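You operate a simulated robot arm through the tools that you are given. There is no shell and no other tool. Be economical: measure what you need, move in short steps, check, and stop when the job is done.

You are at the controls of a simulated robot arm. One attempt, no reset.

JOB
Change the marker from red ink to blue; line the rod in its rest.
Fine: red cup back in its empty well, blue cup in the holder, clamp shut, marker up to the clamp and back.
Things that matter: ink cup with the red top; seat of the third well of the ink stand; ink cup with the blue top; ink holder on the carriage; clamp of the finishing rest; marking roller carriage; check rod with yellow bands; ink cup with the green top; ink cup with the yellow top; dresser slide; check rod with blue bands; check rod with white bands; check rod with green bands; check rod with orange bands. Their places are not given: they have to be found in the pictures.

Only the result counts: the job must be done as asked and must still hold three seconds after the hand-in. Knocking over, shifting, dropping, spilling or breaking anything else fails it.

ROBOT AND FRAMES
A 7-joint arm with a two-finger parallel gripper, fixed in place. Base frame: the origin is at the foot of the arm, x ahead of it, y to its left, z up. Readings come in mm, degrees, newtons and seconds.
Its first joint turns from -66.0 to 66.0 degrees. Payload 2.4 kg.
The tool frame sits at the grasp point between the pads (the TCP): z along the fingers, y along the line on which they close. The tips reach 30 mm beyond it. The gripper opens to 94 mm. The fingers are 28 mm wide and 10 mm thick; the gripper's body (50 by 96 mm) begins 55 mm behind the TCP.
Orientation is that of the tool frame in the base frame, as a unit quaternion [w, x, y, z]. With the fingers straight down and closing along the base's y, the tool's x points along the base's -x, its y along +y and its z along -z.

CONTROLS
- The arm moves only by the tool arm_command. Its argument "commands" is a list of rows, each a list of 3 entries, a list of its own where there are three numbers: the shift along the base's x, y, z in m, then the turn, a rotation vector about the base's x, y, z in degrees, then the finger opening in m, from 0 to 0.094. In form: [[[dx, dy, dz], [wx, wy, wz], gripper], ...]. A call has 1 to 10 rows; each row is the pose to reach, as a shift and turn from the pose commanded when the call began. Each row takes 0.2 s and may step no farther than 50 mm and 8.6 degrees from the row before; otherwise, or with a gripper value out of range, the whole call is refused. A pose out of reach is approached as far as the arm can. The call stops where the force on the tool passes 60 N (or 10 N more than at its start, if that is more) or the arm is blocked; 0.2 s more then pass. The fingers move at their own pace (about 153 mm/s each) and stop on an object; they squeeze with about 43 N. The grip force told is the motor's: it shows also when the fingers shut on nothing. Time passes only in rows, and 0.2 s behind the last, so rows that repeat a pose let the fingers close. The reply holds the time, the measured pose of the TCP, the force on the tool along the base axes, the opening and the grip force, in the units named above and with some noise, and new pictures: "views" is both (left out), scene, wrist or none.
- Cameras (640 x 400 px; columns grow to the right, rows downward): "scene" is fixed at [22.4, 458.7, 1465]; the picture's right is [-0.88, -0.47, 0.00], its down [-0.18, 0.34, -0.92] and it looks along [0.44, -0.81, -0.38] (base axes); focal length 298 px, centre (320, 200). "wrist" rides on the gripper at [-37, 0, -58] in the tool frame; the picture's right is [0.00, -1.00, 0.00], its down [0.97, 0.00, -0.24] and it looks along [0.24, 0.00, 0.97] (tool axes); focal length 218 px, centre (320, 200).
- probe_pixels(camera, pixels): there is no depth. For up to 12 entries [column, row, z] of the newest picture of that camera ("zoom" is the newest enlarged one), the place [x, y] in the base frame at which the ray of that pixel passes the height z, good to about 2 mm. No time passes.
- enlarge(camera, box): a new picture of the part [left, top, right, bottom] of that camera's present view, enlarged. No time passes.
- finish_job(): hands the job in; it is judged then, once.

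Go step by step. Measure first, check grasps and placings, and put right what went wrong. The budget is 80 turns and 120 pictures, counting those below and the enlarged ones. Unless the task says otherwise, let go and move clear before handing in.

The tools are called by a JSON object that holds its "op" and its "data". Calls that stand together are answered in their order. arm_command: Moves the arm, as the interface text tells. Its arguments: {"type":"object","properties":{"commands":{"type":"array"},"views":{"type":"string","enum":["both","scene","wrist","none"]}},"required":["commands"]} The other tools are called the same way: probe_pixels (camera, pixels) gives the place at which the rays of pixels pass given heights; enlarge (camera, box) takes an enlarged picture of a part of a camera's view; finish_job () hands the job in.

At the start:

```text
time_s: 0.0
position: [320.3, -137.3, 1353.1]
tcp_rot: [0.002, 0.001, 1.0, 0.0]
contact_force: [-0.2, -0.4, 0.1]
opening: 94.0
grasp_force: 0.1
```

scene: 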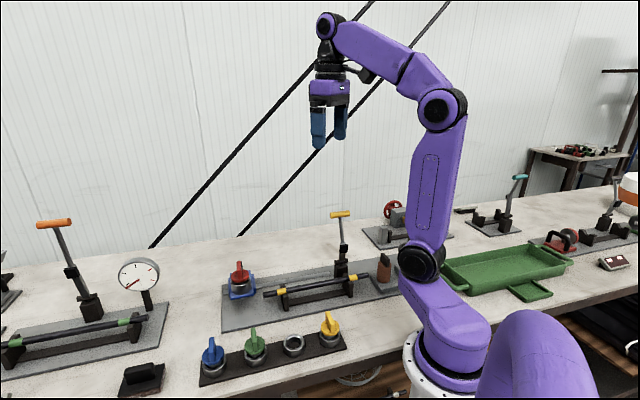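
wrist: 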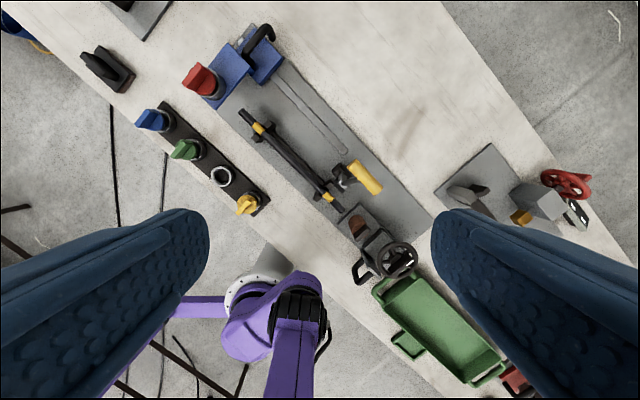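

The scene shows the red cup in the blue carriage (240,280), the rod with yellow bands in the rest, and the empty well at about (293,343). I'll enlarge both views before measuring.

{"op": "enlarge", "data": {"camera": "wrist", "box": [120, 10, 440, 290]}}

{"op": "enlarge", "data": {"camera": "scene", "box": [190, 200, 430, 390]}}

```text
1.43 times, centred on (280, 150) of wrist
```

zoom: 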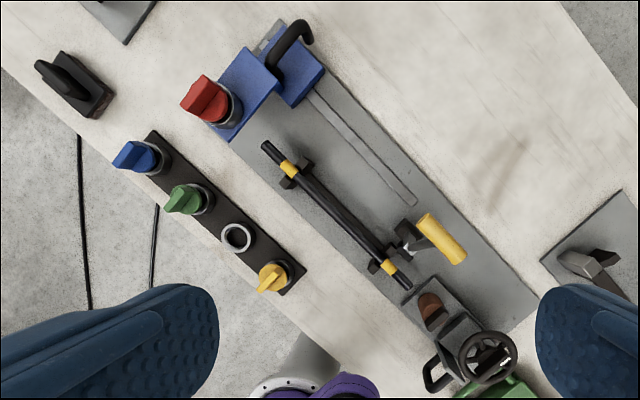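

```text
2.11 times, centred on (310, 295) of scene
```

zoom: 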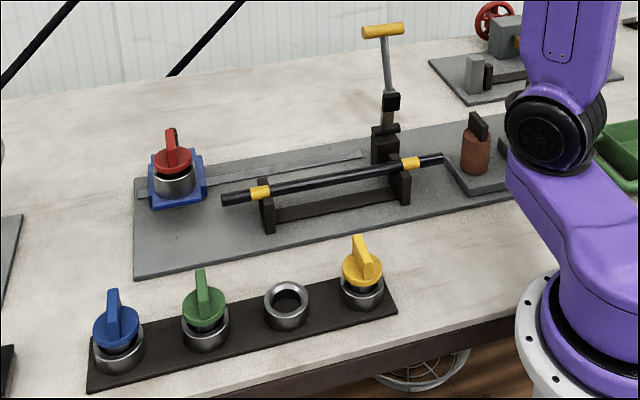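

I'll triangulate the main features by probing both cameras at several heights.

{"op": "probe_pixels", "data": {"camera": "zoom", "pixels": [[286, 298, 340], [286, 298, 360], [286, 298, 380], [174, 172, 360], [174, 172, 400], [116, 335, 360], [116, 335, 400], [382, 30, 400], [382, 30, 500], [260, 192, 380], [410, 164, 380], [172, 140, 400]]}}

{"op": "probe_pixels", "data": {"camera": "wrist", "pixels": [[221.5, 176, 340], [221.5, 176, 360], [221.5, 176, 380], [210, 83, 360], [210, 83, 400], [157, 120, 360], [157, 120, 400], [367, 177, 400], [367, 177, 500], [258, 128, 380], [328, 197, 380], [200, 78, 400]]}}

```text
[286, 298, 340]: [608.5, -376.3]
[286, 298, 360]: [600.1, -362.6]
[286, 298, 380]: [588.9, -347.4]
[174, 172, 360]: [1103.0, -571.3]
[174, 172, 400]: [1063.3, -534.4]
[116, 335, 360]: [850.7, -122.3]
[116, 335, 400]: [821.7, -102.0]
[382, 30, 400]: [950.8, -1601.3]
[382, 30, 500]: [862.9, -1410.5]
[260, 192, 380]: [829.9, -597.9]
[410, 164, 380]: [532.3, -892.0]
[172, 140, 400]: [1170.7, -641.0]
```

```text
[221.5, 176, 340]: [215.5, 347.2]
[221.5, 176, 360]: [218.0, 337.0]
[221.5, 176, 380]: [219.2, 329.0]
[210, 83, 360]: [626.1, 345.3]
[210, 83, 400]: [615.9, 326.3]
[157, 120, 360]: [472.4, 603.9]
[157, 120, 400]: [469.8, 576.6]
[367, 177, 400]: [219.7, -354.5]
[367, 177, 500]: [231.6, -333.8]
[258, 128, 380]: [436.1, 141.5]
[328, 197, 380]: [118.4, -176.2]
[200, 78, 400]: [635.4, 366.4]
```

The scene and wrist rays don't agree near z=320. For the empty well they cross at about (294, 73, 946), so the real bench is near z≈900 and the stated 320 is wrong. I'll probe again at heights in that range.

{"op": "probe_pixels", "data": {"camera": "zoom", "pixels": [[286, 298, 945], [174, 172, 960], [174, 172, 1000], [121, 345, 945], [382, 30, 1000], [382, 30, 1080], [260, 192, 960], [410, 164, 960], [205, 318, 945], [362, 285, 945], [135, 278, 915], [90, 390, 915]]}}

{"op": "probe_pixels", "data": {"camera": "wrist", "pixels": [[221.5, 176, 945], [216, 86, 960], [216, 86, 1000], [166, 120, 945], [367, 177, 1000], [367, 177, 1080], [258, 128, 960], [328, 197, 960], [198, 149, 945], [255, 201, 945], [166, 101, 915], [267, 203, 915]]}}

```text
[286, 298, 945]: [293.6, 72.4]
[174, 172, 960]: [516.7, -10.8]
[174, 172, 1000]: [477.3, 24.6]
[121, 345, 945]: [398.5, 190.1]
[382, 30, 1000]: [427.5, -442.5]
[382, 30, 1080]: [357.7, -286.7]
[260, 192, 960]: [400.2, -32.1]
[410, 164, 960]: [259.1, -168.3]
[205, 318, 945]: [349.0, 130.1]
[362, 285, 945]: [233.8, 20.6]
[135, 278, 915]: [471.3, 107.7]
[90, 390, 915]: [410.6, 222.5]
```

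```text
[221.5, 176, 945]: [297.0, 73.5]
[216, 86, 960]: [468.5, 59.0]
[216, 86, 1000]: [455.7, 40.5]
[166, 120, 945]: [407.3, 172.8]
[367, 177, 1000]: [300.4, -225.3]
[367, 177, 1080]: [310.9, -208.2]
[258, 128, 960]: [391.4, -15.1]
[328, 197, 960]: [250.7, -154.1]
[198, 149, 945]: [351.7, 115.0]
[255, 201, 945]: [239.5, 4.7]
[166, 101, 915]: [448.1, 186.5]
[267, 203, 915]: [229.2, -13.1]
```

The scene and wrist readings now agree: wells at z≈945, empty well at about (295,73), next wells at (350,122) and (402,178). I'll move over the stand for a closer view.

{"op": "arm_command", "data": {"commands": [[[0.005, 0.04, -0.02], [0, 0, 0], 0.094], [[0.01, 0.08, -0.04], [0, 0, 0], 0.094], [[0.015, 0.12, -0.06], [0, 0, 0], 0.094], [[0.02, 0.16, -0.085], [0, 0, 0], 0.094], [[0.025, 0.2, -0.11], [0, 0, 0], 0.094], [[0.03, 0.23, -0.14], [0, 0, 0], 0.094], [[0.03, 0.23, -0.17], [0, 0, 0], 0.094]]}}

```text
time_s: 1.6
position: [351.8, 96.3, 1185.2]
tcp_rot: [0.001, 0.0, 1.0, 0.0]
contact_force: [-0.1, 0.6, 0.3]
opening: 94.1
grasp_force: 0.1
```

scene: 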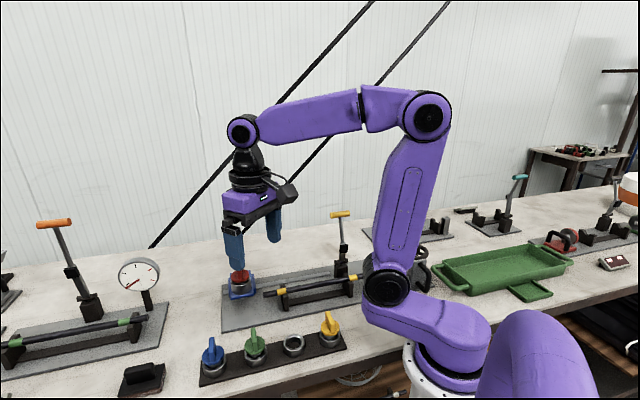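
wrist: 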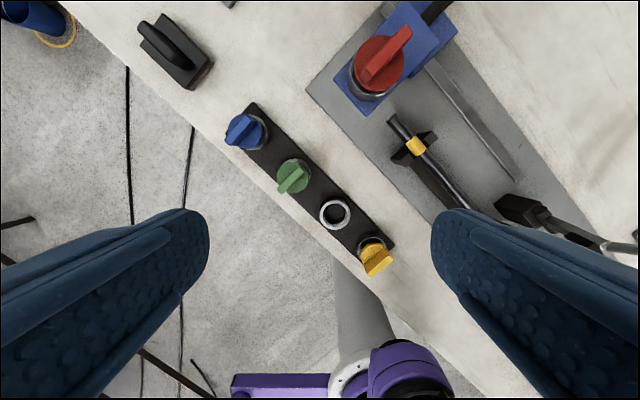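

Now I can see every cap and its fin; I'll enlarge the wrist view to measure them.

{"op": "enlarge", "data": {"camera": "wrist", "box": [210, 0, 530, 280]}}

{"op": "probe_pixels", "data": {"camera": "wrist", "pixels": [[335, 214, 945], [335, 214, 955], [380, 63, 980], [380, 63, 1000], [380, 63, 1020], [246, 132, 960], [246, 132, 980], [246, 132, 1000], [294, 177, 960], [294, 177, 980], [374, 257, 960], [374, 257, 980]]}}

```text
1.43 times, centred on (370, 140) of wrist
```

zoom: 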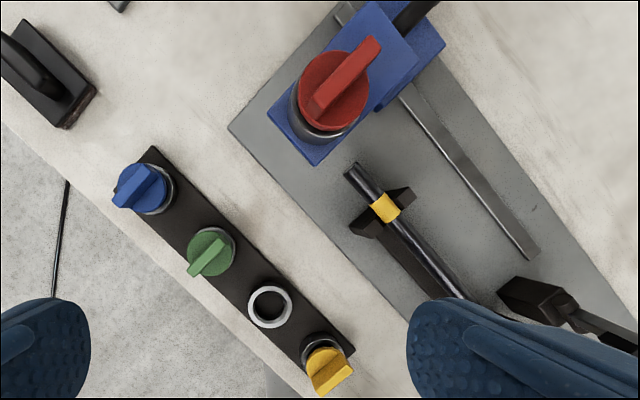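

```text
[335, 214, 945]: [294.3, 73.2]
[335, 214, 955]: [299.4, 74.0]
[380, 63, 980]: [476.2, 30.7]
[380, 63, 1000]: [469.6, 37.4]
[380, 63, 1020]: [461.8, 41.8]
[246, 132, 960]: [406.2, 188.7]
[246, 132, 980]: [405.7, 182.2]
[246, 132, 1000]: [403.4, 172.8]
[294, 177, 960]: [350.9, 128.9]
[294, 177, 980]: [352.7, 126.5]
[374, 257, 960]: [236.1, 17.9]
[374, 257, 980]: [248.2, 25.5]
```

The red cup sits at about (468,37), higher than the others. Next I'll take side-view heights of the fins, caps and red holder from the scene camera.

{"op": "enlarge", "data": {"camera": "scene", "box": [190, 250, 350, 390]}}

```text
2.86 times, centred on (270, 320) of scene
```

zoom: 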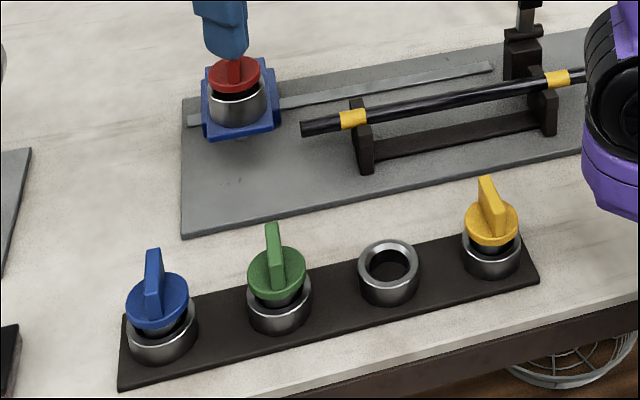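

{"op": "probe_pixels", "data": {"camera": "zoom", "pixels": [[388, 260, 945], [157, 300, 965], [157, 300, 975], [276, 272, 965], [276, 272, 975], [272, 230, 990], [272, 230, 1000], [272, 230, 1010], [234, 73, 1000], [234, 73, 1015], [238, 100, 980], [238, 100, 990]]}}

```text
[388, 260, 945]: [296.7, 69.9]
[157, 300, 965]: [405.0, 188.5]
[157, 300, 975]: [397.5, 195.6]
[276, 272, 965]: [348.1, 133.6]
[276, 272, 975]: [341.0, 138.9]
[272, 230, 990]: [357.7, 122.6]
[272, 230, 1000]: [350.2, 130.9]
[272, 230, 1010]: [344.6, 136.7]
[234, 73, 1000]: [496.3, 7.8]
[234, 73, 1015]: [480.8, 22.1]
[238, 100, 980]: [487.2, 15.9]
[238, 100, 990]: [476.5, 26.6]
```

Heights settled: caps at about 960 and fin tops about 993 on the stand. The red cup is at about (462,41) with its rim near z≈1004. I'll turn the gripper 45° and move above the red cup to test reach.

{"op": "arm_command", "data": {"commands": [[[0.018, -0.009, -0.009], [0, 0, -7.5], 0.06], [[0.036, -0.018, -0.018], [0, 0, -15], 0.06], [[0.054, -0.027, -0.027], [0, 0, -22.5], 0.06], [[0.073, -0.036, -0.036], [0, 0, -30], 0.06], [[0.091, -0.045, -0.045], [0, 0, -37.5], 0.06], [[0.109, -0.054, -0.055], [0, 0, -45], 0.06], [[0.109, -0.054, -0.055], [0, 0, -45], 0.06]]}}

```text
time_s: 3.2
position: [456.4, 39.5, 1130.0]
tcp_rot: [0.001, 0.384, 0.923, 0.0]
contact_force: [0.1, 0.6, 0.0]
opening: 59.9
grasp_force: 0.1
```

scene: 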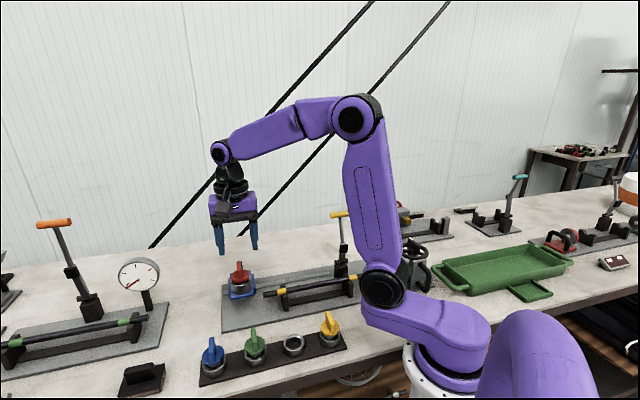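
wrist: 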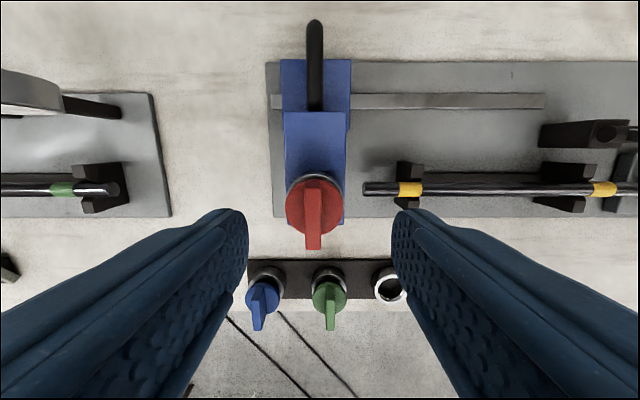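

The gripper now lines up with the bench. The red cap is at wrist pixel (313,207) against a tool centre at about (320,198), so I need a small correction. I'll zoom in and probe.

{"op": "enlarge", "data": {"camera": "scene", "box": [200, 220, 280, 310]}}

{"op": "enlarge", "data": {"camera": "wrist", "box": [230, 130, 410, 330]}}

{"op": "probe_pixels", "data": {"camera": "wrist", "pixels": [[313, 207, 1020], [313, 207, 1035], [264, 300, 960], [328, 298, 960], [389, 287, 945], [305, 251, 1055], [321, 251, 1055], [315, 27, 1030], [410, 190, 975], [605, 190, 975]]}}

```text
4.44 times, centred on (240, 265) of scene
```

zoom: 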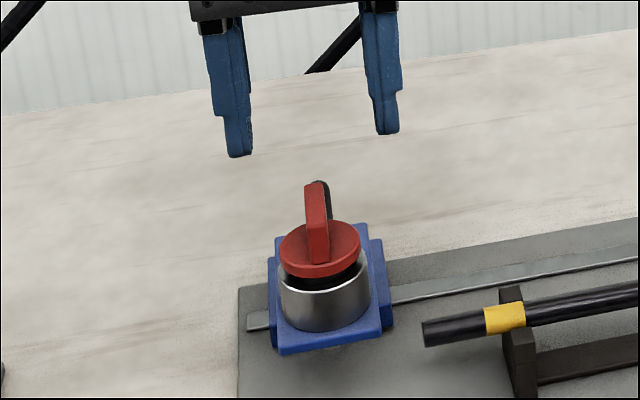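

```text
2.00 times, centred on (320, 230) of wrist
```

zoom: 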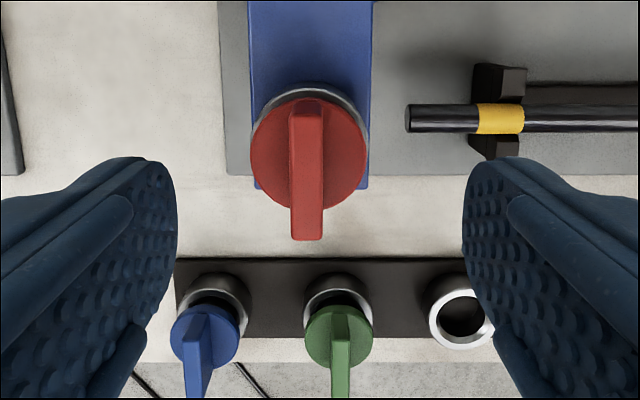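

```text
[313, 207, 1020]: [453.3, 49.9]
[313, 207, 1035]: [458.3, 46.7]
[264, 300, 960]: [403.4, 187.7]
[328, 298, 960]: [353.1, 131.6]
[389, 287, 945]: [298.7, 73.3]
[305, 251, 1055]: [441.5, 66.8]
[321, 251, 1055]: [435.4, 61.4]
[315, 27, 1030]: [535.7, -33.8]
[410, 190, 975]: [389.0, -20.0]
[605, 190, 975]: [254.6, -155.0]
```

The red cap centre is at about (458,46.5) with its top at z≈1035. I'll centre over it, narrow the fingers and come down partway.

{"op": "arm_command", "data": {"commands": [[[0.0015, 0.007, 0], [0, 0, 0], 0.04], [[0.0015, 0.007, -0.02], [0, 0, 0], 0.04], [[0.0015, 0.007, -0.035], [0, 0, 0], 0.04], [[0.0015, 0.007, -0.035], [0, 0, 0], 0.04]]}}

{"op": "enlarge", "data": {"camera": "scene", "box": [200, 220, 280, 310]}}

```text
time_s: 4.2
position: [460.4, 47.0, 1091.6]
tcp_rot: [0.001, 0.382, 0.924, 0.0]
contact_force: [-0.9, 1.0, 0.0]
opening: 40.0
grasp_force: 0.0
```

scene: 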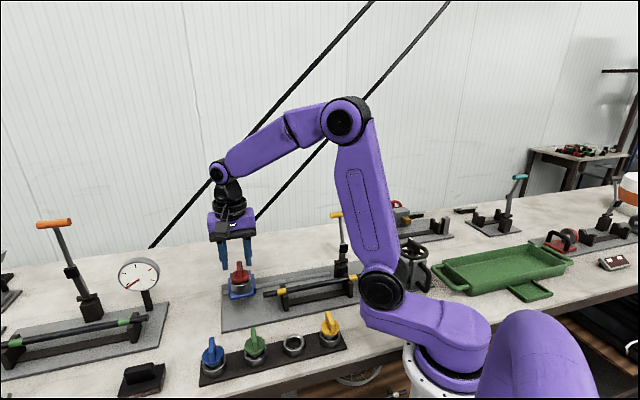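
wrist: 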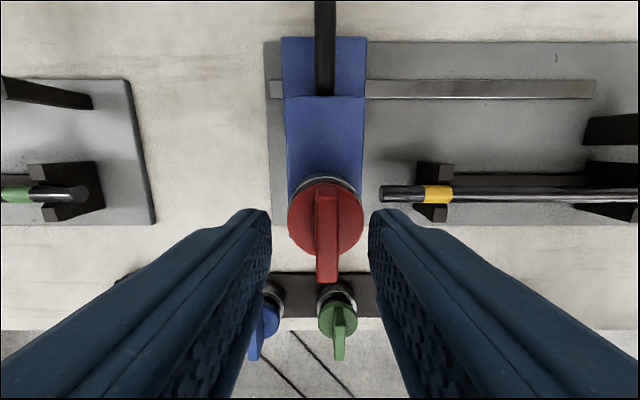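

```text
4.44 times, centred on (240, 265) of scene
```

zoom: 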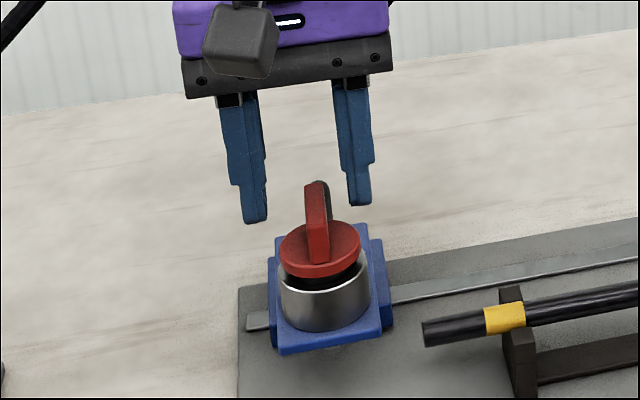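

The fin (column 327) is about 3.5 mm right and about 4 mm low of tool centre. I'll correct by (-5,+0.5), come down around the fin, and not close yet.

{"op": "arm_command", "data": {"commands": [[[-0.005, 0.0005, 0], [0, 0, 0], 0.04], [[-0.005, 0.0005, -0.01], [0, 0, 0], 0.04], [[-0.005, 0.0005, -0.019], [0, 0, 0], 0.04], [[-0.005, 0.0005, -0.019], [0, 0, 0], 0.04]]}}

{"op": "enlarge", "data": {"camera": "scene", "box": [200, 220, 280, 310]}}

```text
time_s: 5.2
position: [454.5, 45.8, 1074.7]
tcp_rot: [0.0, 0.382, 0.924, 0.0]
contact_force: [0.7, 0.1, -0.5]
opening: 39.7
grasp_force: 0.1
```

scene: 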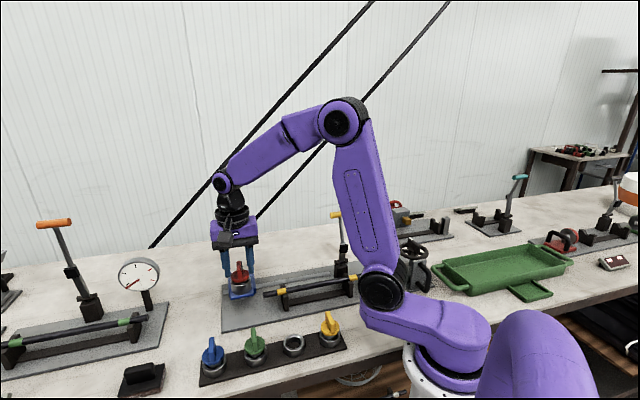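
wrist: 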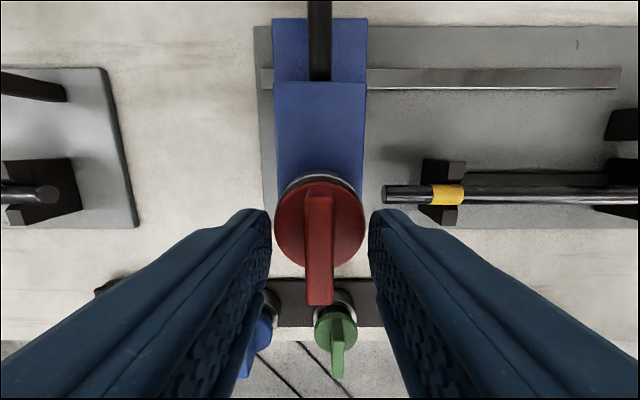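

```text
4.44 times, centred on (240, 265) of scene
```

zoom: 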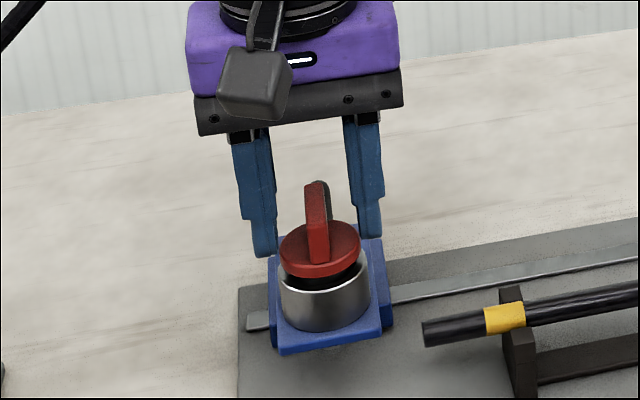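

The fin (column 319) is centred between the fingers and the tips are just above the cap, so I'll close on it.

{"op": "arm_command", "data": {"commands": [[[0, 0, 0], [0, 0, 0], 0.02], [[0, 0, 0], [0, 0, 0], 0.0], [[0, 0, 0], [0, 0, 0], 0.0]], "views": "wrist"}}

```text
time_s: 6.0
position: [455.1, 47.4, 1073.6]
tcp_rot: [0.001, 0.383, 0.924, 0.0]
contact_force: [0.2, 1.1, 0.1]
opening: 8.8
grasp_force: 43.0
```

wrist: 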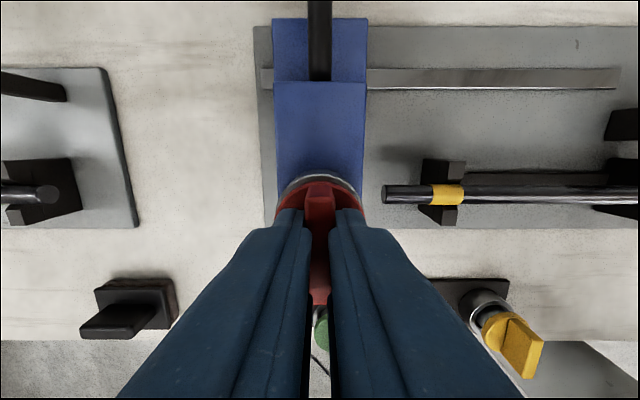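

The fin is gripped at 8.8 mm. I'll lift slowly and watch the force in case it locks.

{"op": "arm_command", "data": {"commands": [[[0, 0, 0.004], [0, 0, 0], 0.0], [[0, 0, 0.008], [0, 0, 0], 0.0], [[0, 0, 0.012], [0, 0, 0], 0.0]], "views": "none"}}

{"op": "enlarge", "data": {"camera": "scene", "box": [200, 220, 280, 310]}}

```text
time_s: 6.8
position: [455.3, 46.0, 1087.0]
tcp_rot: [0.0, 0.382, 0.924, -0.001]
contact_force: [-0.2, -0.1, -0.7]
opening: 10.2
grasp_force: 0.1
```

```text
4.44 times, centred on (240, 265) of scene
```

zoom: 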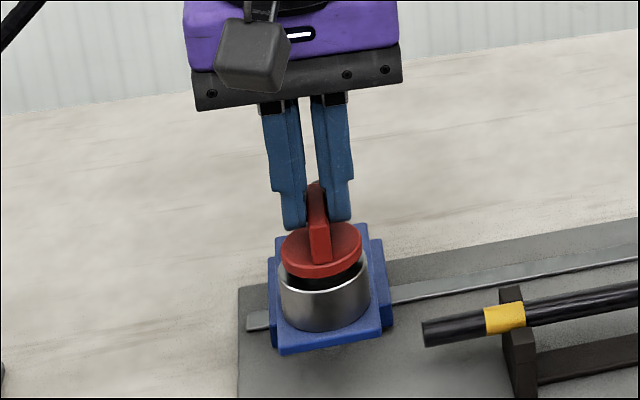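

The cup stayed in while the arm rose 12 mm, and the grip force fell to 0 at 10.2 mm opening. I'll go back down and squeeze again to see how the fingers respond.

{"op": "arm_command", "data": {"commands": [[[0, 0, 0], [0, 0, 0], 0.03], [[0, 0, -0.008], [0, 0, 0], 0.03], [[0, 0, -0.015], [0, 0, 0], 0.03], [[0, 0, -0.015], [0, 0, 0], 0.0], [[0, 0, -0.015], [0, 0, 0], 0.0], [[0, 0, -0.015], [0, 0, 0], 0.0]], "views": "wrist"}}

{"op": "enlarge", "data": {"camera": "scene", "box": [200, 220, 280, 310]}}

```text
time_s: 8.2
position: [455.6, 45.8, 1072.3]
tcp_rot: [0.002, 0.383, 0.924, 0.001]
contact_force: [-0.4, -0.1, 13.7]
opening: 8.8
grasp_force: 43.1
```

wrist: 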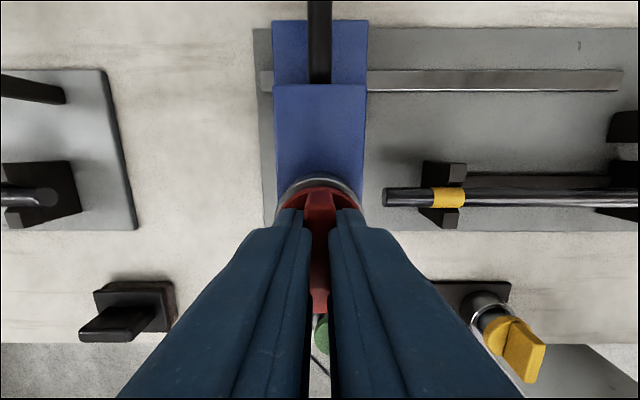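

```text
4.44 times, centred on (240, 265) of scene
```

zoom: 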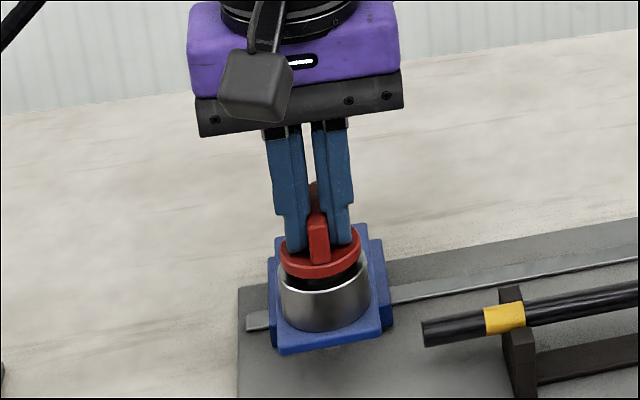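

The grip is back at 43 N with the tips on the cap (z≈1042), but the cup won't lift straight out, which suggests a bayonet fit. I'll try an anticlockwise twist in small steps.

{"op": "arm_command", "data": {"commands": [[[0, 0, 0.001], [0, 0, 5], 0.0], [[0, 0, 0.001], [0, 0, 10], 0.0], [[0, 0, 0.001], [0, 0, 15], 0.0], [[0, 0, 0.001], [0, 0, 20], 0.0]], "views": "wrist"}}

{"op": "enlarge", "data": {"camera": "scene", "box": [200, 220, 280, 310]}}

```text
time_s: 9.2
position: [454.2, 45.8, 1073.0]
tcp_rot: [0.001, 0.214, 0.977, 0.001]
contact_force: [-2.0, 1.6, 19.7]
opening: 8.8
grasp_force: 42.7
```

wrist: 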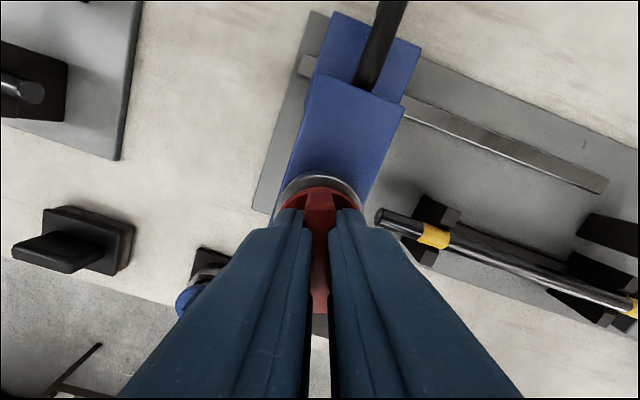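

```text
4.44 times, centred on (240, 265) of scene
```

zoom: 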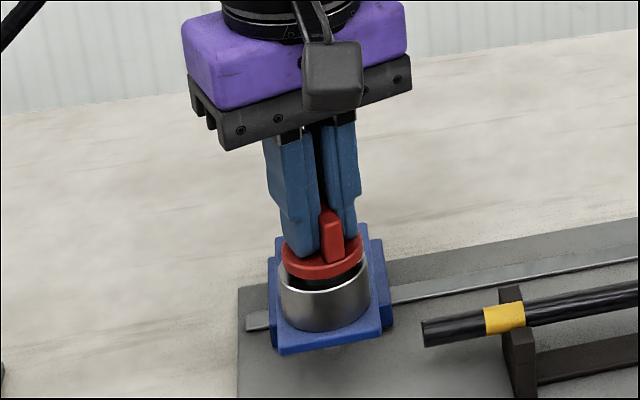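

The cup turns freely anticlockwise, 20° so far. I'll continue to about 60° and then look.

{"op": "arm_command", "data": {"commands": [[[0, 0, 0.001], [0, 0, 7], 0.0], [[0, 0, 0.001], [0, 0, 14], 0.0], [[0, 0, 0.001], [0, 0, 21], 0.0], [[0, 0, 0.001], [0, 0, 28], 0.0], [[0, 0, 0.001], [0, 0, 35], 0.0], [[0, 0, 0.001], [0, 0, 40], 0.0]], "views": "none"}}

{"op": "enlarge", "data": {"camera": "scene", "box": [200, 220, 280, 310]}}

```text
time_s: 10.6
position: [456.0, 44.7, 1073.3]
tcp_rot: [0.0, -0.132, 0.991, 0.001]
contact_force: [-1.1, 0.1, 0.4]
opening: 8.8
grasp_force: 43.0
```

```text
4.44 times, centred on (240, 265) of scene
```

zoom: 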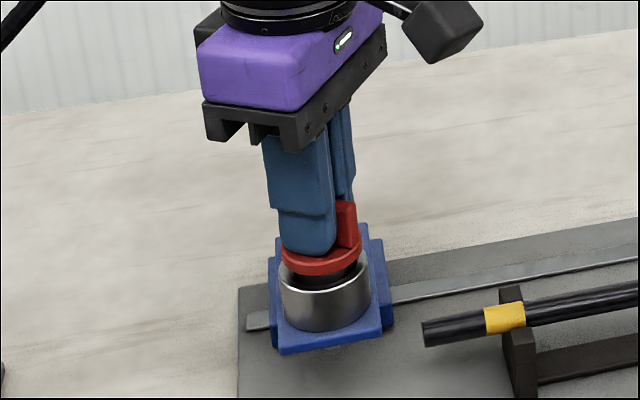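

The cup has turned 60°, so I'll test a gentle lift.

{"op": "arm_command", "data": {"commands": [[[0, 0, 0.003], [0, 0, 0], 0.0], [[0, 0, 0.006], [0, 0, 0], 0.0]], "views": "none"}}

{"op": "enlarge", "data": {"camera": "scene", "box": [200, 220, 280, 310]}}

```text
time_s: 11.2
position: [456.1, 45.2, 1079.5]
tcp_rot: [0.002, -0.131, 0.991, 0.0]
contact_force: [1.3, 0.6, -0.9]
opening: 8.9
grasp_force: 42.8
```

```text
4.44 times, centred on (240, 265) of scene
```

zoom: 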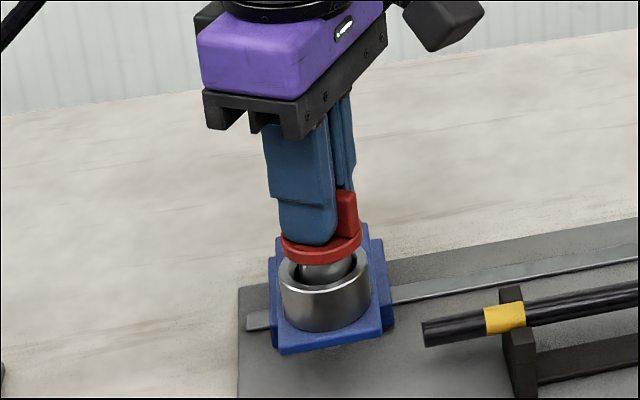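

It's free: about 60° anticlockwise unlocks it. I'll lift it clear and carry it toward the empty well at (295.5, 73), stopping high.

{"op": "arm_command", "data": {"commands": [[[0, 0, 0.03], [0, 0, 0], 0.0], [[0, 0, 0.06], [0, 0, 0], 0.0], [[-0.03, 0.006, 0.06], [0, 0, 0], 0.0], [[-0.07, 0.012, 0.06], [0, 0, 0], 0.0], [[-0.11, 0.02, 0.06], [0, 0, 0], 0.0], [[-0.14, 0.025, 0.05], [0, 0, 0], 0.0], [[-0.16, 0.028, 0.03], [0, 0, 0], 0.0], [[-0.16, 0.028, 0.0], [0, 0, 0], 0.0], [[-0.16, 0.028, 0.0], [0, 0, 0], 0.0]]}}

{"op": "enlarge", "data": {"camera": "scene", "box": [190, 250, 350, 390]}}

{"op": "enlarge", "data": {"camera": "wrist", "box": [220, 100, 420, 300]}}

```text
time_s: 13.2
position: [292.7, 73.9, 1077.3]
tcp_rot: [0.001, -0.13, 0.992, 0.001]
contact_force: [0.8, -0.7, -0.5]
opening: 8.7
grasp_force: 42.9
```

scene: 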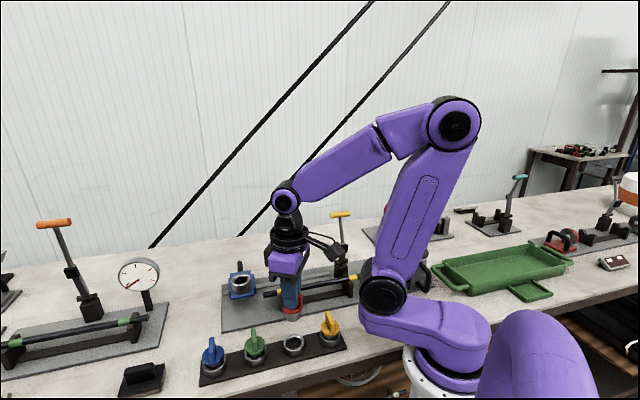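
wrist: 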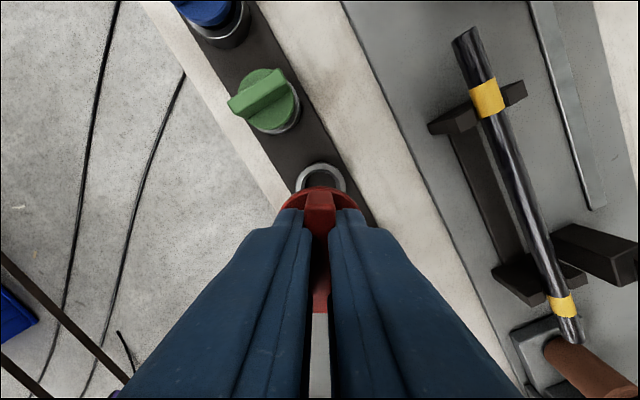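

```text
2.86 times, centred on (270, 320) of scene
```

zoom: 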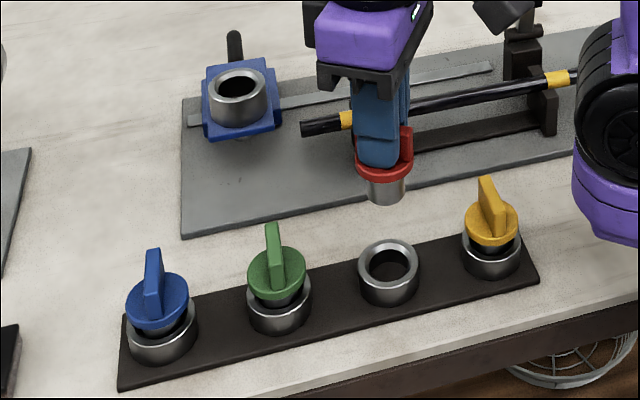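

```text
2.00 times, centred on (320, 200) of wrist
```

zoom: 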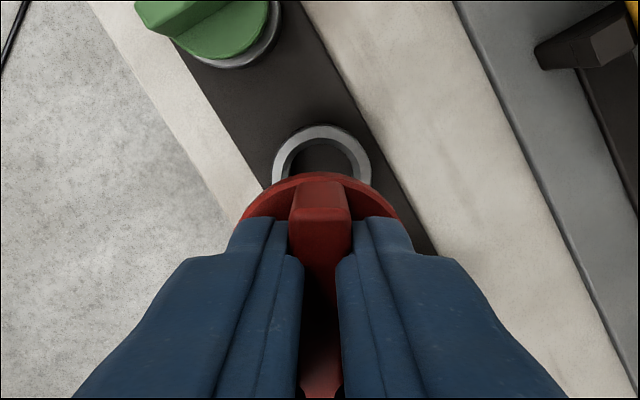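

The held cup looks centred in the grip. The well centre is about 1.5 mm in +x from the tool, so I'll correct and come down to just above the rim.

{"op": "arm_command", "data": {"commands": [[[0.0015, -0.0005, -0.02], [0, 0, 0], 0.0], [[0.0015, -0.0005, -0.04], [0, 0, 0], 0.0], [[0.0015, -0.0005, -0.047], [0, 0, 0], 0.0], [[0.0015, -0.0005, -0.047], [0, 0, 0], 0.0]], "views": "wrist"}}

{"op": "enlarge", "data": {"camera": "scene", "box": [250, 290, 340, 370]}}

```text
time_s: 14.2
position: [296.6, 73.5, 1030.5]
tcp_rot: [0.001, -0.13, 0.991, 0.0]
contact_force: [-0.6, 0.2, -0.2]
opening: 8.7
grasp_force: 42.4
out of reach, approached as far as the arm can: row 2
```

wrist: 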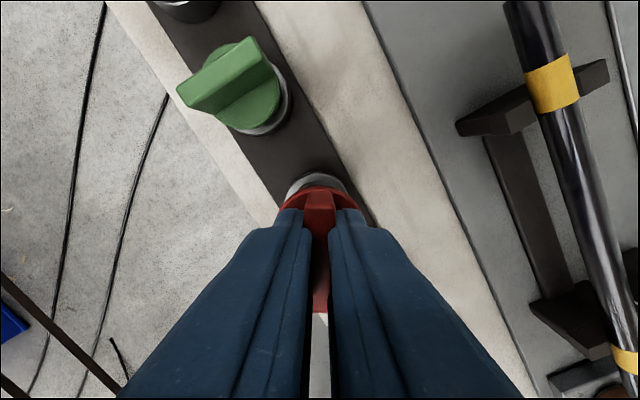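

```text
5.00 times, centred on (295, 330) of scene
```

zoom: 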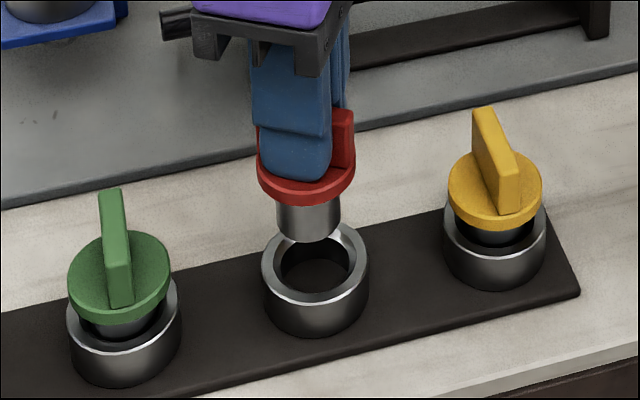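

The scene suggests the cup is about 2 mm off the hole (cap axis x≈308 against 313 expected). I'll check in an enlarged wrist view before descending.

{"op": "enlarge", "data": {"camera": "wrist", "box": [260, 150, 380, 230]}}

```text
5.00 times, centred on (320, 190) of wrist
```

zoom: 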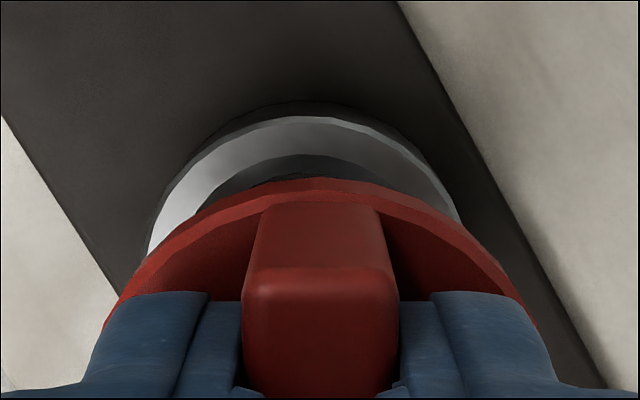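

The wrist view agrees: shift about (-2.4, +0.3) mm. I'll apply that and lower gently into the well.

{"op": "arm_command", "data": {"commands": [[[-0.0024, 0.0003, 0], [0, 0, 0], 0.0], [[-0.0024, 0.0003, -0.006], [0, 0, 0], 0.0], [[-0.0024, 0.0003, -0.012], [0, 0, 0], 0.0], [[-0.0024, 0.0003, -0.018], [0, 0, 0], 0.0]], "views": "none"}}

{"op": "enlarge", "data": {"camera": "scene", "box": [250, 290, 340, 370]}}

```text
time_s: 15.2
position: [293.7, 74.4, 1013.8]
tcp_rot: [0.001, -0.13, 0.991, -0.001]
contact_force: [0.1, 0.2, 0.2]
opening: 8.7
grasp_force: 42.7
```

```text
5.00 times, centred on (295, 330) of scene
```

zoom: 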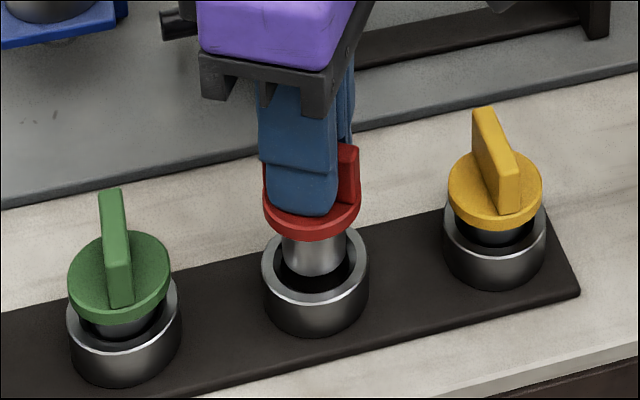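

It's entering cleanly with no contact. I'll keep going down in small steps.

{"op": "arm_command", "data": {"commands": [[[0, 0, -0.004], [0, 0, 0], 0.0], [[0, 0, -0.008], [0, 0, 0], 0.0], [[0, 0, -0.012], [0, 0, 0], 0.0]], "views": "none"}}

{"op": "enlarge", "data": {"camera": "scene", "box": [250, 290, 340, 370]}}

```text
time_s: 16.0
position: [294.2, 72.5, 1003.1]
tcp_rot: [0.001, -0.131, 0.991, 0.0]
contact_force: [-0.4, 0.1, 0.3]
opening: 8.6
grasp_force: 43.1
```

```text
5.00 times, centred on (295, 330) of scene
```

zoom: 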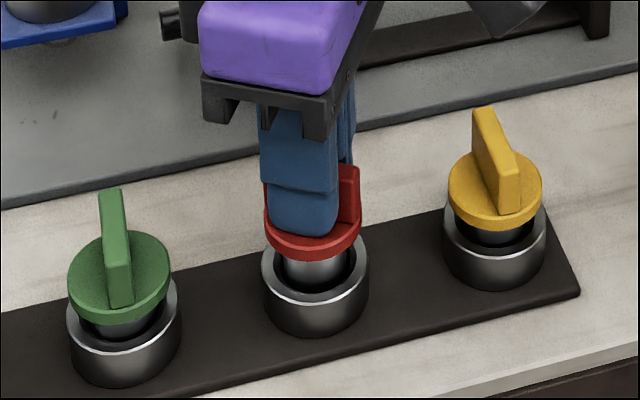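

{"op": "arm_command", "data": {"commands": [[[0, 0, -0.003], [0, 0, 0], 0.0], [[0, 0, -0.006], [0, 0, 0], 0.0], [[0, 0, -0.008], [0, 0, 0], 0.0]], "views": "none"}}

{"op": "enlarge", "data": {"camera": "scene", "box": [250, 290, 340, 370]}}

```text
time_s: 16.9
position: [294.6, 73.5, 995.6]
tcp_rot: [0.0, -0.131, 0.991, 0.0]
contact_force: [-5.2, -1.6, 19.8]
opening: 8.8
grasp_force: 43.0
stopped in row 3: the force on the tool passed its limit (the readings are from after the stop); the commanded pose is now the measured one
```

```text
5.00 times, centred on (295, 330) of scene
```

zoom: 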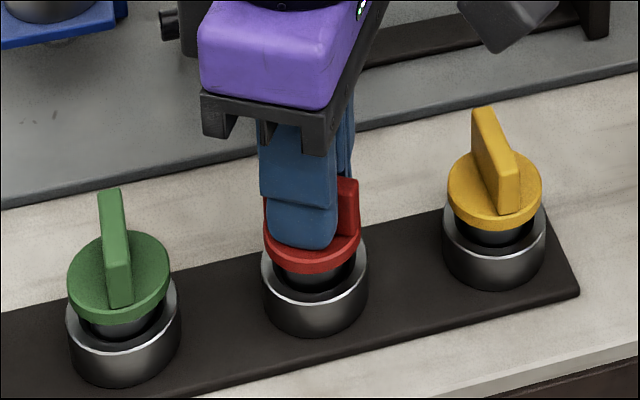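

It has seated, with the same cap-to-rim gap as its neighbours. I'll turn it clockwise 60° so its fin matches the others and any bayonet locks.

{"op": "arm_command", "data": {"commands": [[[0, 0, 0], [0, 0, -7.5], 0.0], [[0, 0, 0], [0, 0, -15], 0.0], [[0, 0, 0], [0, 0, -22.5], 0.0], [[0, 0, 0], [0, 0, -30], 0.0], [[0, 0, 0], [0, 0, -37.5], 0.0], [[0, 0, 0], [0, 0, -45], 0.0], [[0, 0, 0], [0, 0, -52.5], 0.0], [[0, 0, 0], [0, 0, -60], 0.0]], "views": "none"}}

{"op": "enlarge", "data": {"camera": "scene", "box": [250, 290, 340, 370]}}

```text
time_s: 18.7
position: [296.4, 74.0, 995.2]
tcp_rot: [0.002, 0.384, 0.923, 0.001]
contact_force: [0.1, -1.0, 26.8]
opening: 8.8
grasp_force: 42.7
```

```text
5.00 times, centred on (295, 330) of scene
```

zoom: 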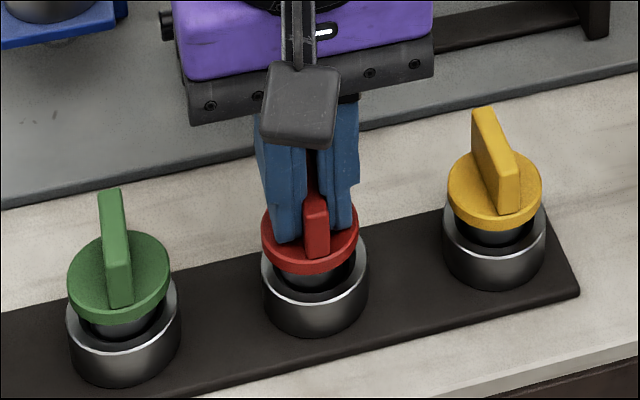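

The red cup sits like its neighbours. I'll release, lift, and move over the blue cup at about (405,182).

{"op": "arm_command", "data": {"commands": [[[0, 0, 0], [0, 0, 0], 0.03], [[0, 0, 0], [0, 0, 0], 0.03], [[0, 0, 0.03], [0, 0, 0], 0.03], [[0, 0, 0.065], [0, 0, 0], 0.03], [[0.03, 0.03, 0.075], [0, 0, 0], 0.03], [[0.06, 0.06, 0.075], [0, 0, 0], 0.03], [[0.09, 0.09, 0.075], [0, 0, 0], 0.03], [[0.109, 0.108, 0.065], [0, 0, 0], 0.04], [[0.109, 0.108, 0.065], [0, 0, 0], 0.04]]}}

{"op": "enlarge", "data": {"camera": "scene", "box": [190, 290, 350, 390]}}

```text
time_s: 20.7
position: [408.2, 182.8, 1064.4]
tcp_rot: [0.003, 0.383, 0.924, 0.0]
contact_force: [0.1, 0.2, 0.3]
opening: 39.9
grasp_force: 0.1
```

scene: 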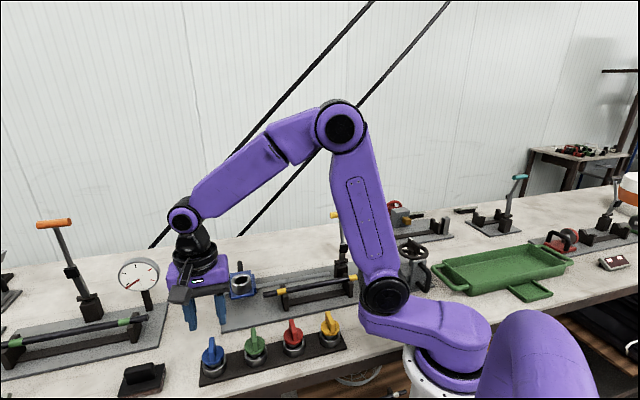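
wrist: 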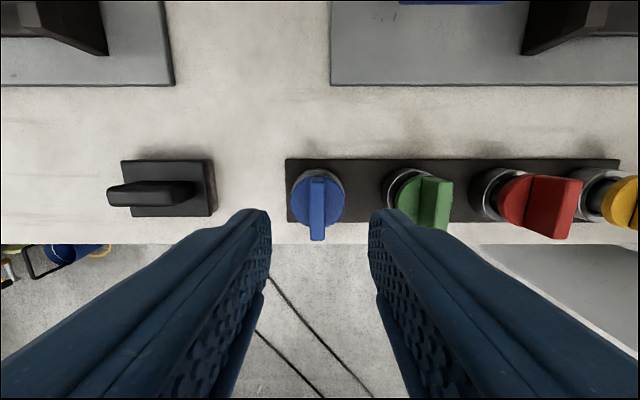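

```text
4.00 times, centred on (270, 340) of scene
```

zoom: 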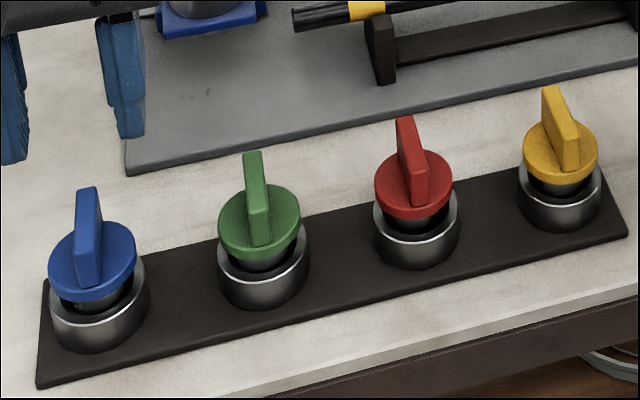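

Red is in place. The blue fin (column 318) is nearly centred and needs a shift of about (-1.6,+2.6). I'll correct and lower to just around the fin.

{"op": "arm_command", "data": {"commands": [[[-0.0016, 0.0026, -0.02], [0, 0, 0], 0.036], [[-0.0016, 0.0026, -0.04], [0, 0, 0], 0.036], [[-0.0016, 0.0026, -0.055], [0, 0, 0], 0.036], [[-0.0016, 0.0026, -0.064], [0, 0, 0], 0.036], [[-0.0016, 0.0026, -0.064], [0, 0, 0], 0.036]], "views": "wrist"}}

{"op": "enlarge", "data": {"camera": "scene", "box": [170, 310, 270, 390]}}

```text
time_s: 21.9
position: [406.2, 184.3, 997.8]
tcp_rot: [0.002, 0.383, 0.924, 0.0]
contact_force: [-0.7, -0.3, -0.3]
opening: 36.1
grasp_force: 0.1
```

wrist: 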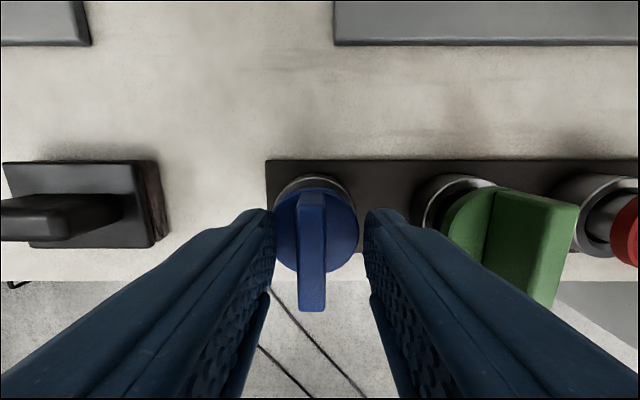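

```text
5.00 times, centred on (220, 350) of scene
```

zoom: 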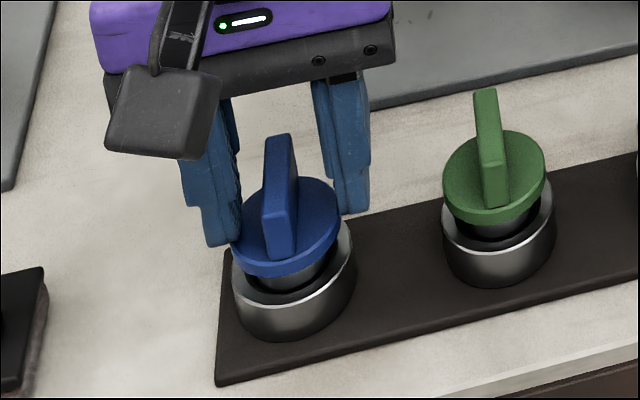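

The fin is about 3 mm left in the picture. I'll shift (+2,+2), close, then test with a small lift.

{"op": "arm_command", "data": {"commands": [[[0.002, 0.002, -0.001], [0, 0, 0], 0.036], [[0.002, 0.002, -0.001], [0, 0, 0], 0.015], [[0.002, 0.002, -0.001], [0, 0, 0], 0.0], [[0.002, 0.002, -0.001], [0, 0, 0], 0.0], [[0.002, 0.002, 0.002], [0, 0, 0], 0.0]], "views": "wrist"}}

{"op": "enlarge", "data": {"camera": "scene", "box": [170, 310, 270, 390]}}

```text
time_s: 23.1
position: [404.9, 186.0, 998.8]
tcp_rot: [0.002, 0.383, 0.924, -0.001]
contact_force: [0.0, 0.2, -0.6]
opening: 8.8
grasp_force: 43.0
```

wrist: 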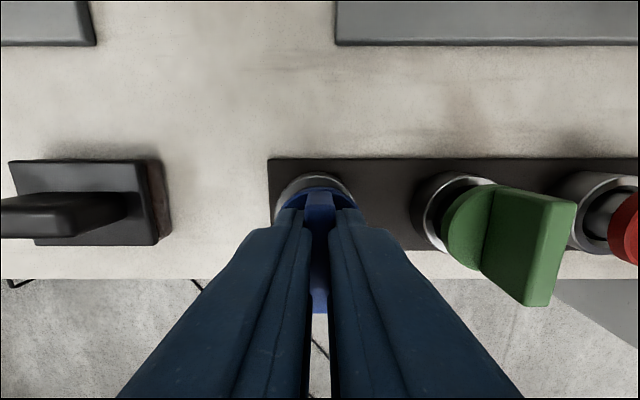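

```text
5.00 times, centred on (220, 350) of scene
```

zoom: 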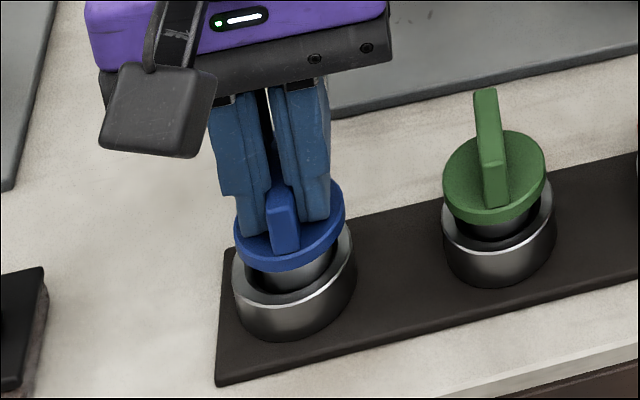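

Blue lifts freely, so the wells are plain. I'll raise it, turn it +60° to the entry angle and carry it above the holder at about (456,44.5).

{"op": "arm_command", "data": {"commands": [[[0, 0, 0.04], [0, 0, 0], 0.0], [[0, 0, 0.08], [0, 0, 0], 0.0], [[0, 0, 0.115], [0, 0, 7.5], 0.0], [[0.01, -0.025, 0.12], [0, 0, 15], 0.0], [[0.02, -0.055, 0.12], [0, 0, 22.5], 0.0], [[0.03, -0.085, 0.12], [0, 0, 30], 0.0], [[0.042, -0.115, 0.12], [0, 0, 37.5], 0.0], [[0.0515, -0.1415, 0.12], [0, 0, 45], 0.0], [[0.0515, -0.1415, 0.12], [0, 0, 52.5], 0.0], [[0.0515, -0.1415, 0.12], [0, 0, 60], 0.0]], "views": "wrist"}}

{"op": "enlarge", "data": {"camera": "scene", "box": [190, 220, 290, 310]}}

{"op": "enlarge", "data": {"camera": "wrist", "box": [260, 130, 380, 230]}}

```text
time_s: 25.3
position: [456.5, 43.7, 1120.0]
tcp_rot: [0.002, -0.132, 0.991, 0.0]
contact_force: [0.4, 0.5, -0.9]
opening: 8.6
grasp_force: 43.2
```

wrist: 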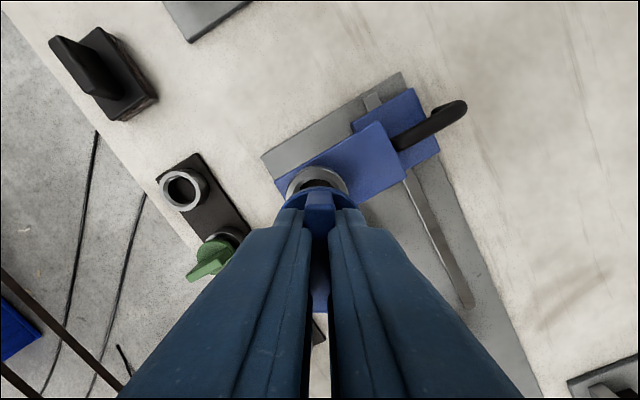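

```text
4.44 times, centred on (240, 265) of scene
```

zoom: 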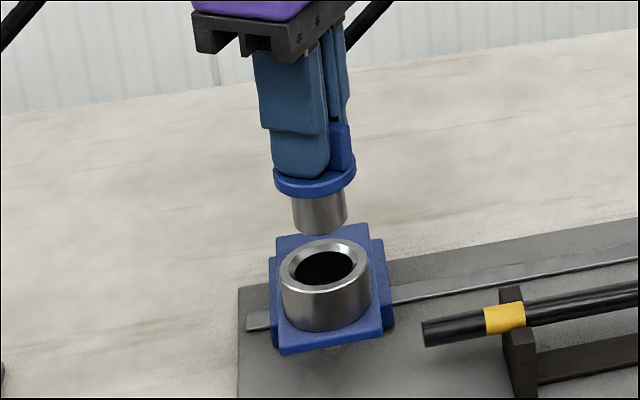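

```text
4.00 times, centred on (320, 180) of wrist
```

zoom: 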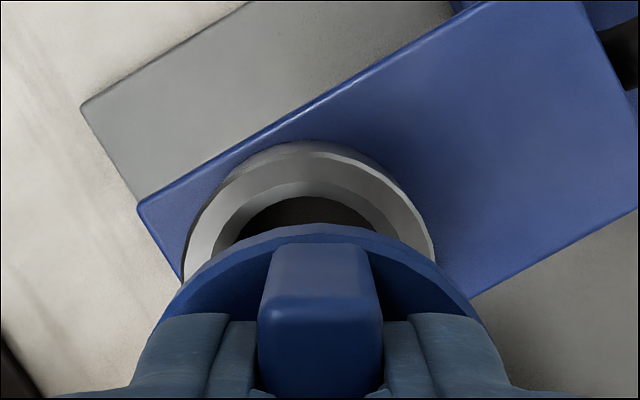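

Wrist and scene agree on a small correction of about (-0.3,+1.8). I'll apply it and lower into the holder.

{"op": "arm_command", "data": {"commands": [[[-0.0003, 0.0018, 0], [0, 0, 0], 0.0], [[-0.0003, 0.0018, -0.01], [0, 0, 0], 0.0], [[-0.0003, 0.0018, -0.017], [0, 0, 0], 0.0], [[-0.0003, 0.0018, -0.022], [0, 0, 0], 0.0], [[-0.0003, 0.0018, -0.027], [0, 0, 0], 0.0]], "views": "none"}}

{"op": "enlarge", "data": {"camera": "scene", "box": [200, 220, 280, 310]}}

```text
time_s: 26.5
position: [455.5, 45.4, 1092.1]
tcp_rot: [0.001, -0.131, 0.991, 0.0]
contact_force: [0.2, 0.0, -0.3]
opening: 8.8
grasp_force: 42.3
```

```text
4.44 times, centred on (240, 265) of scene
```

zoom: 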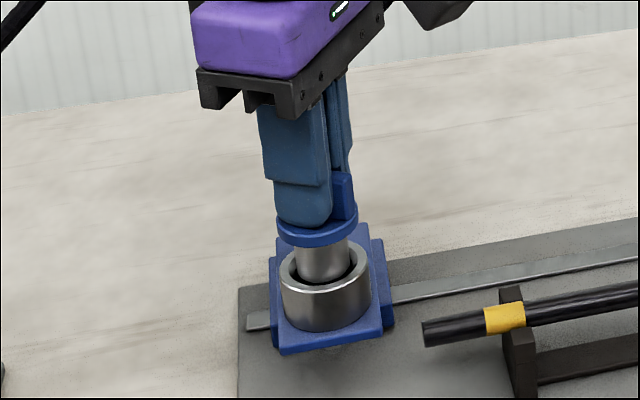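

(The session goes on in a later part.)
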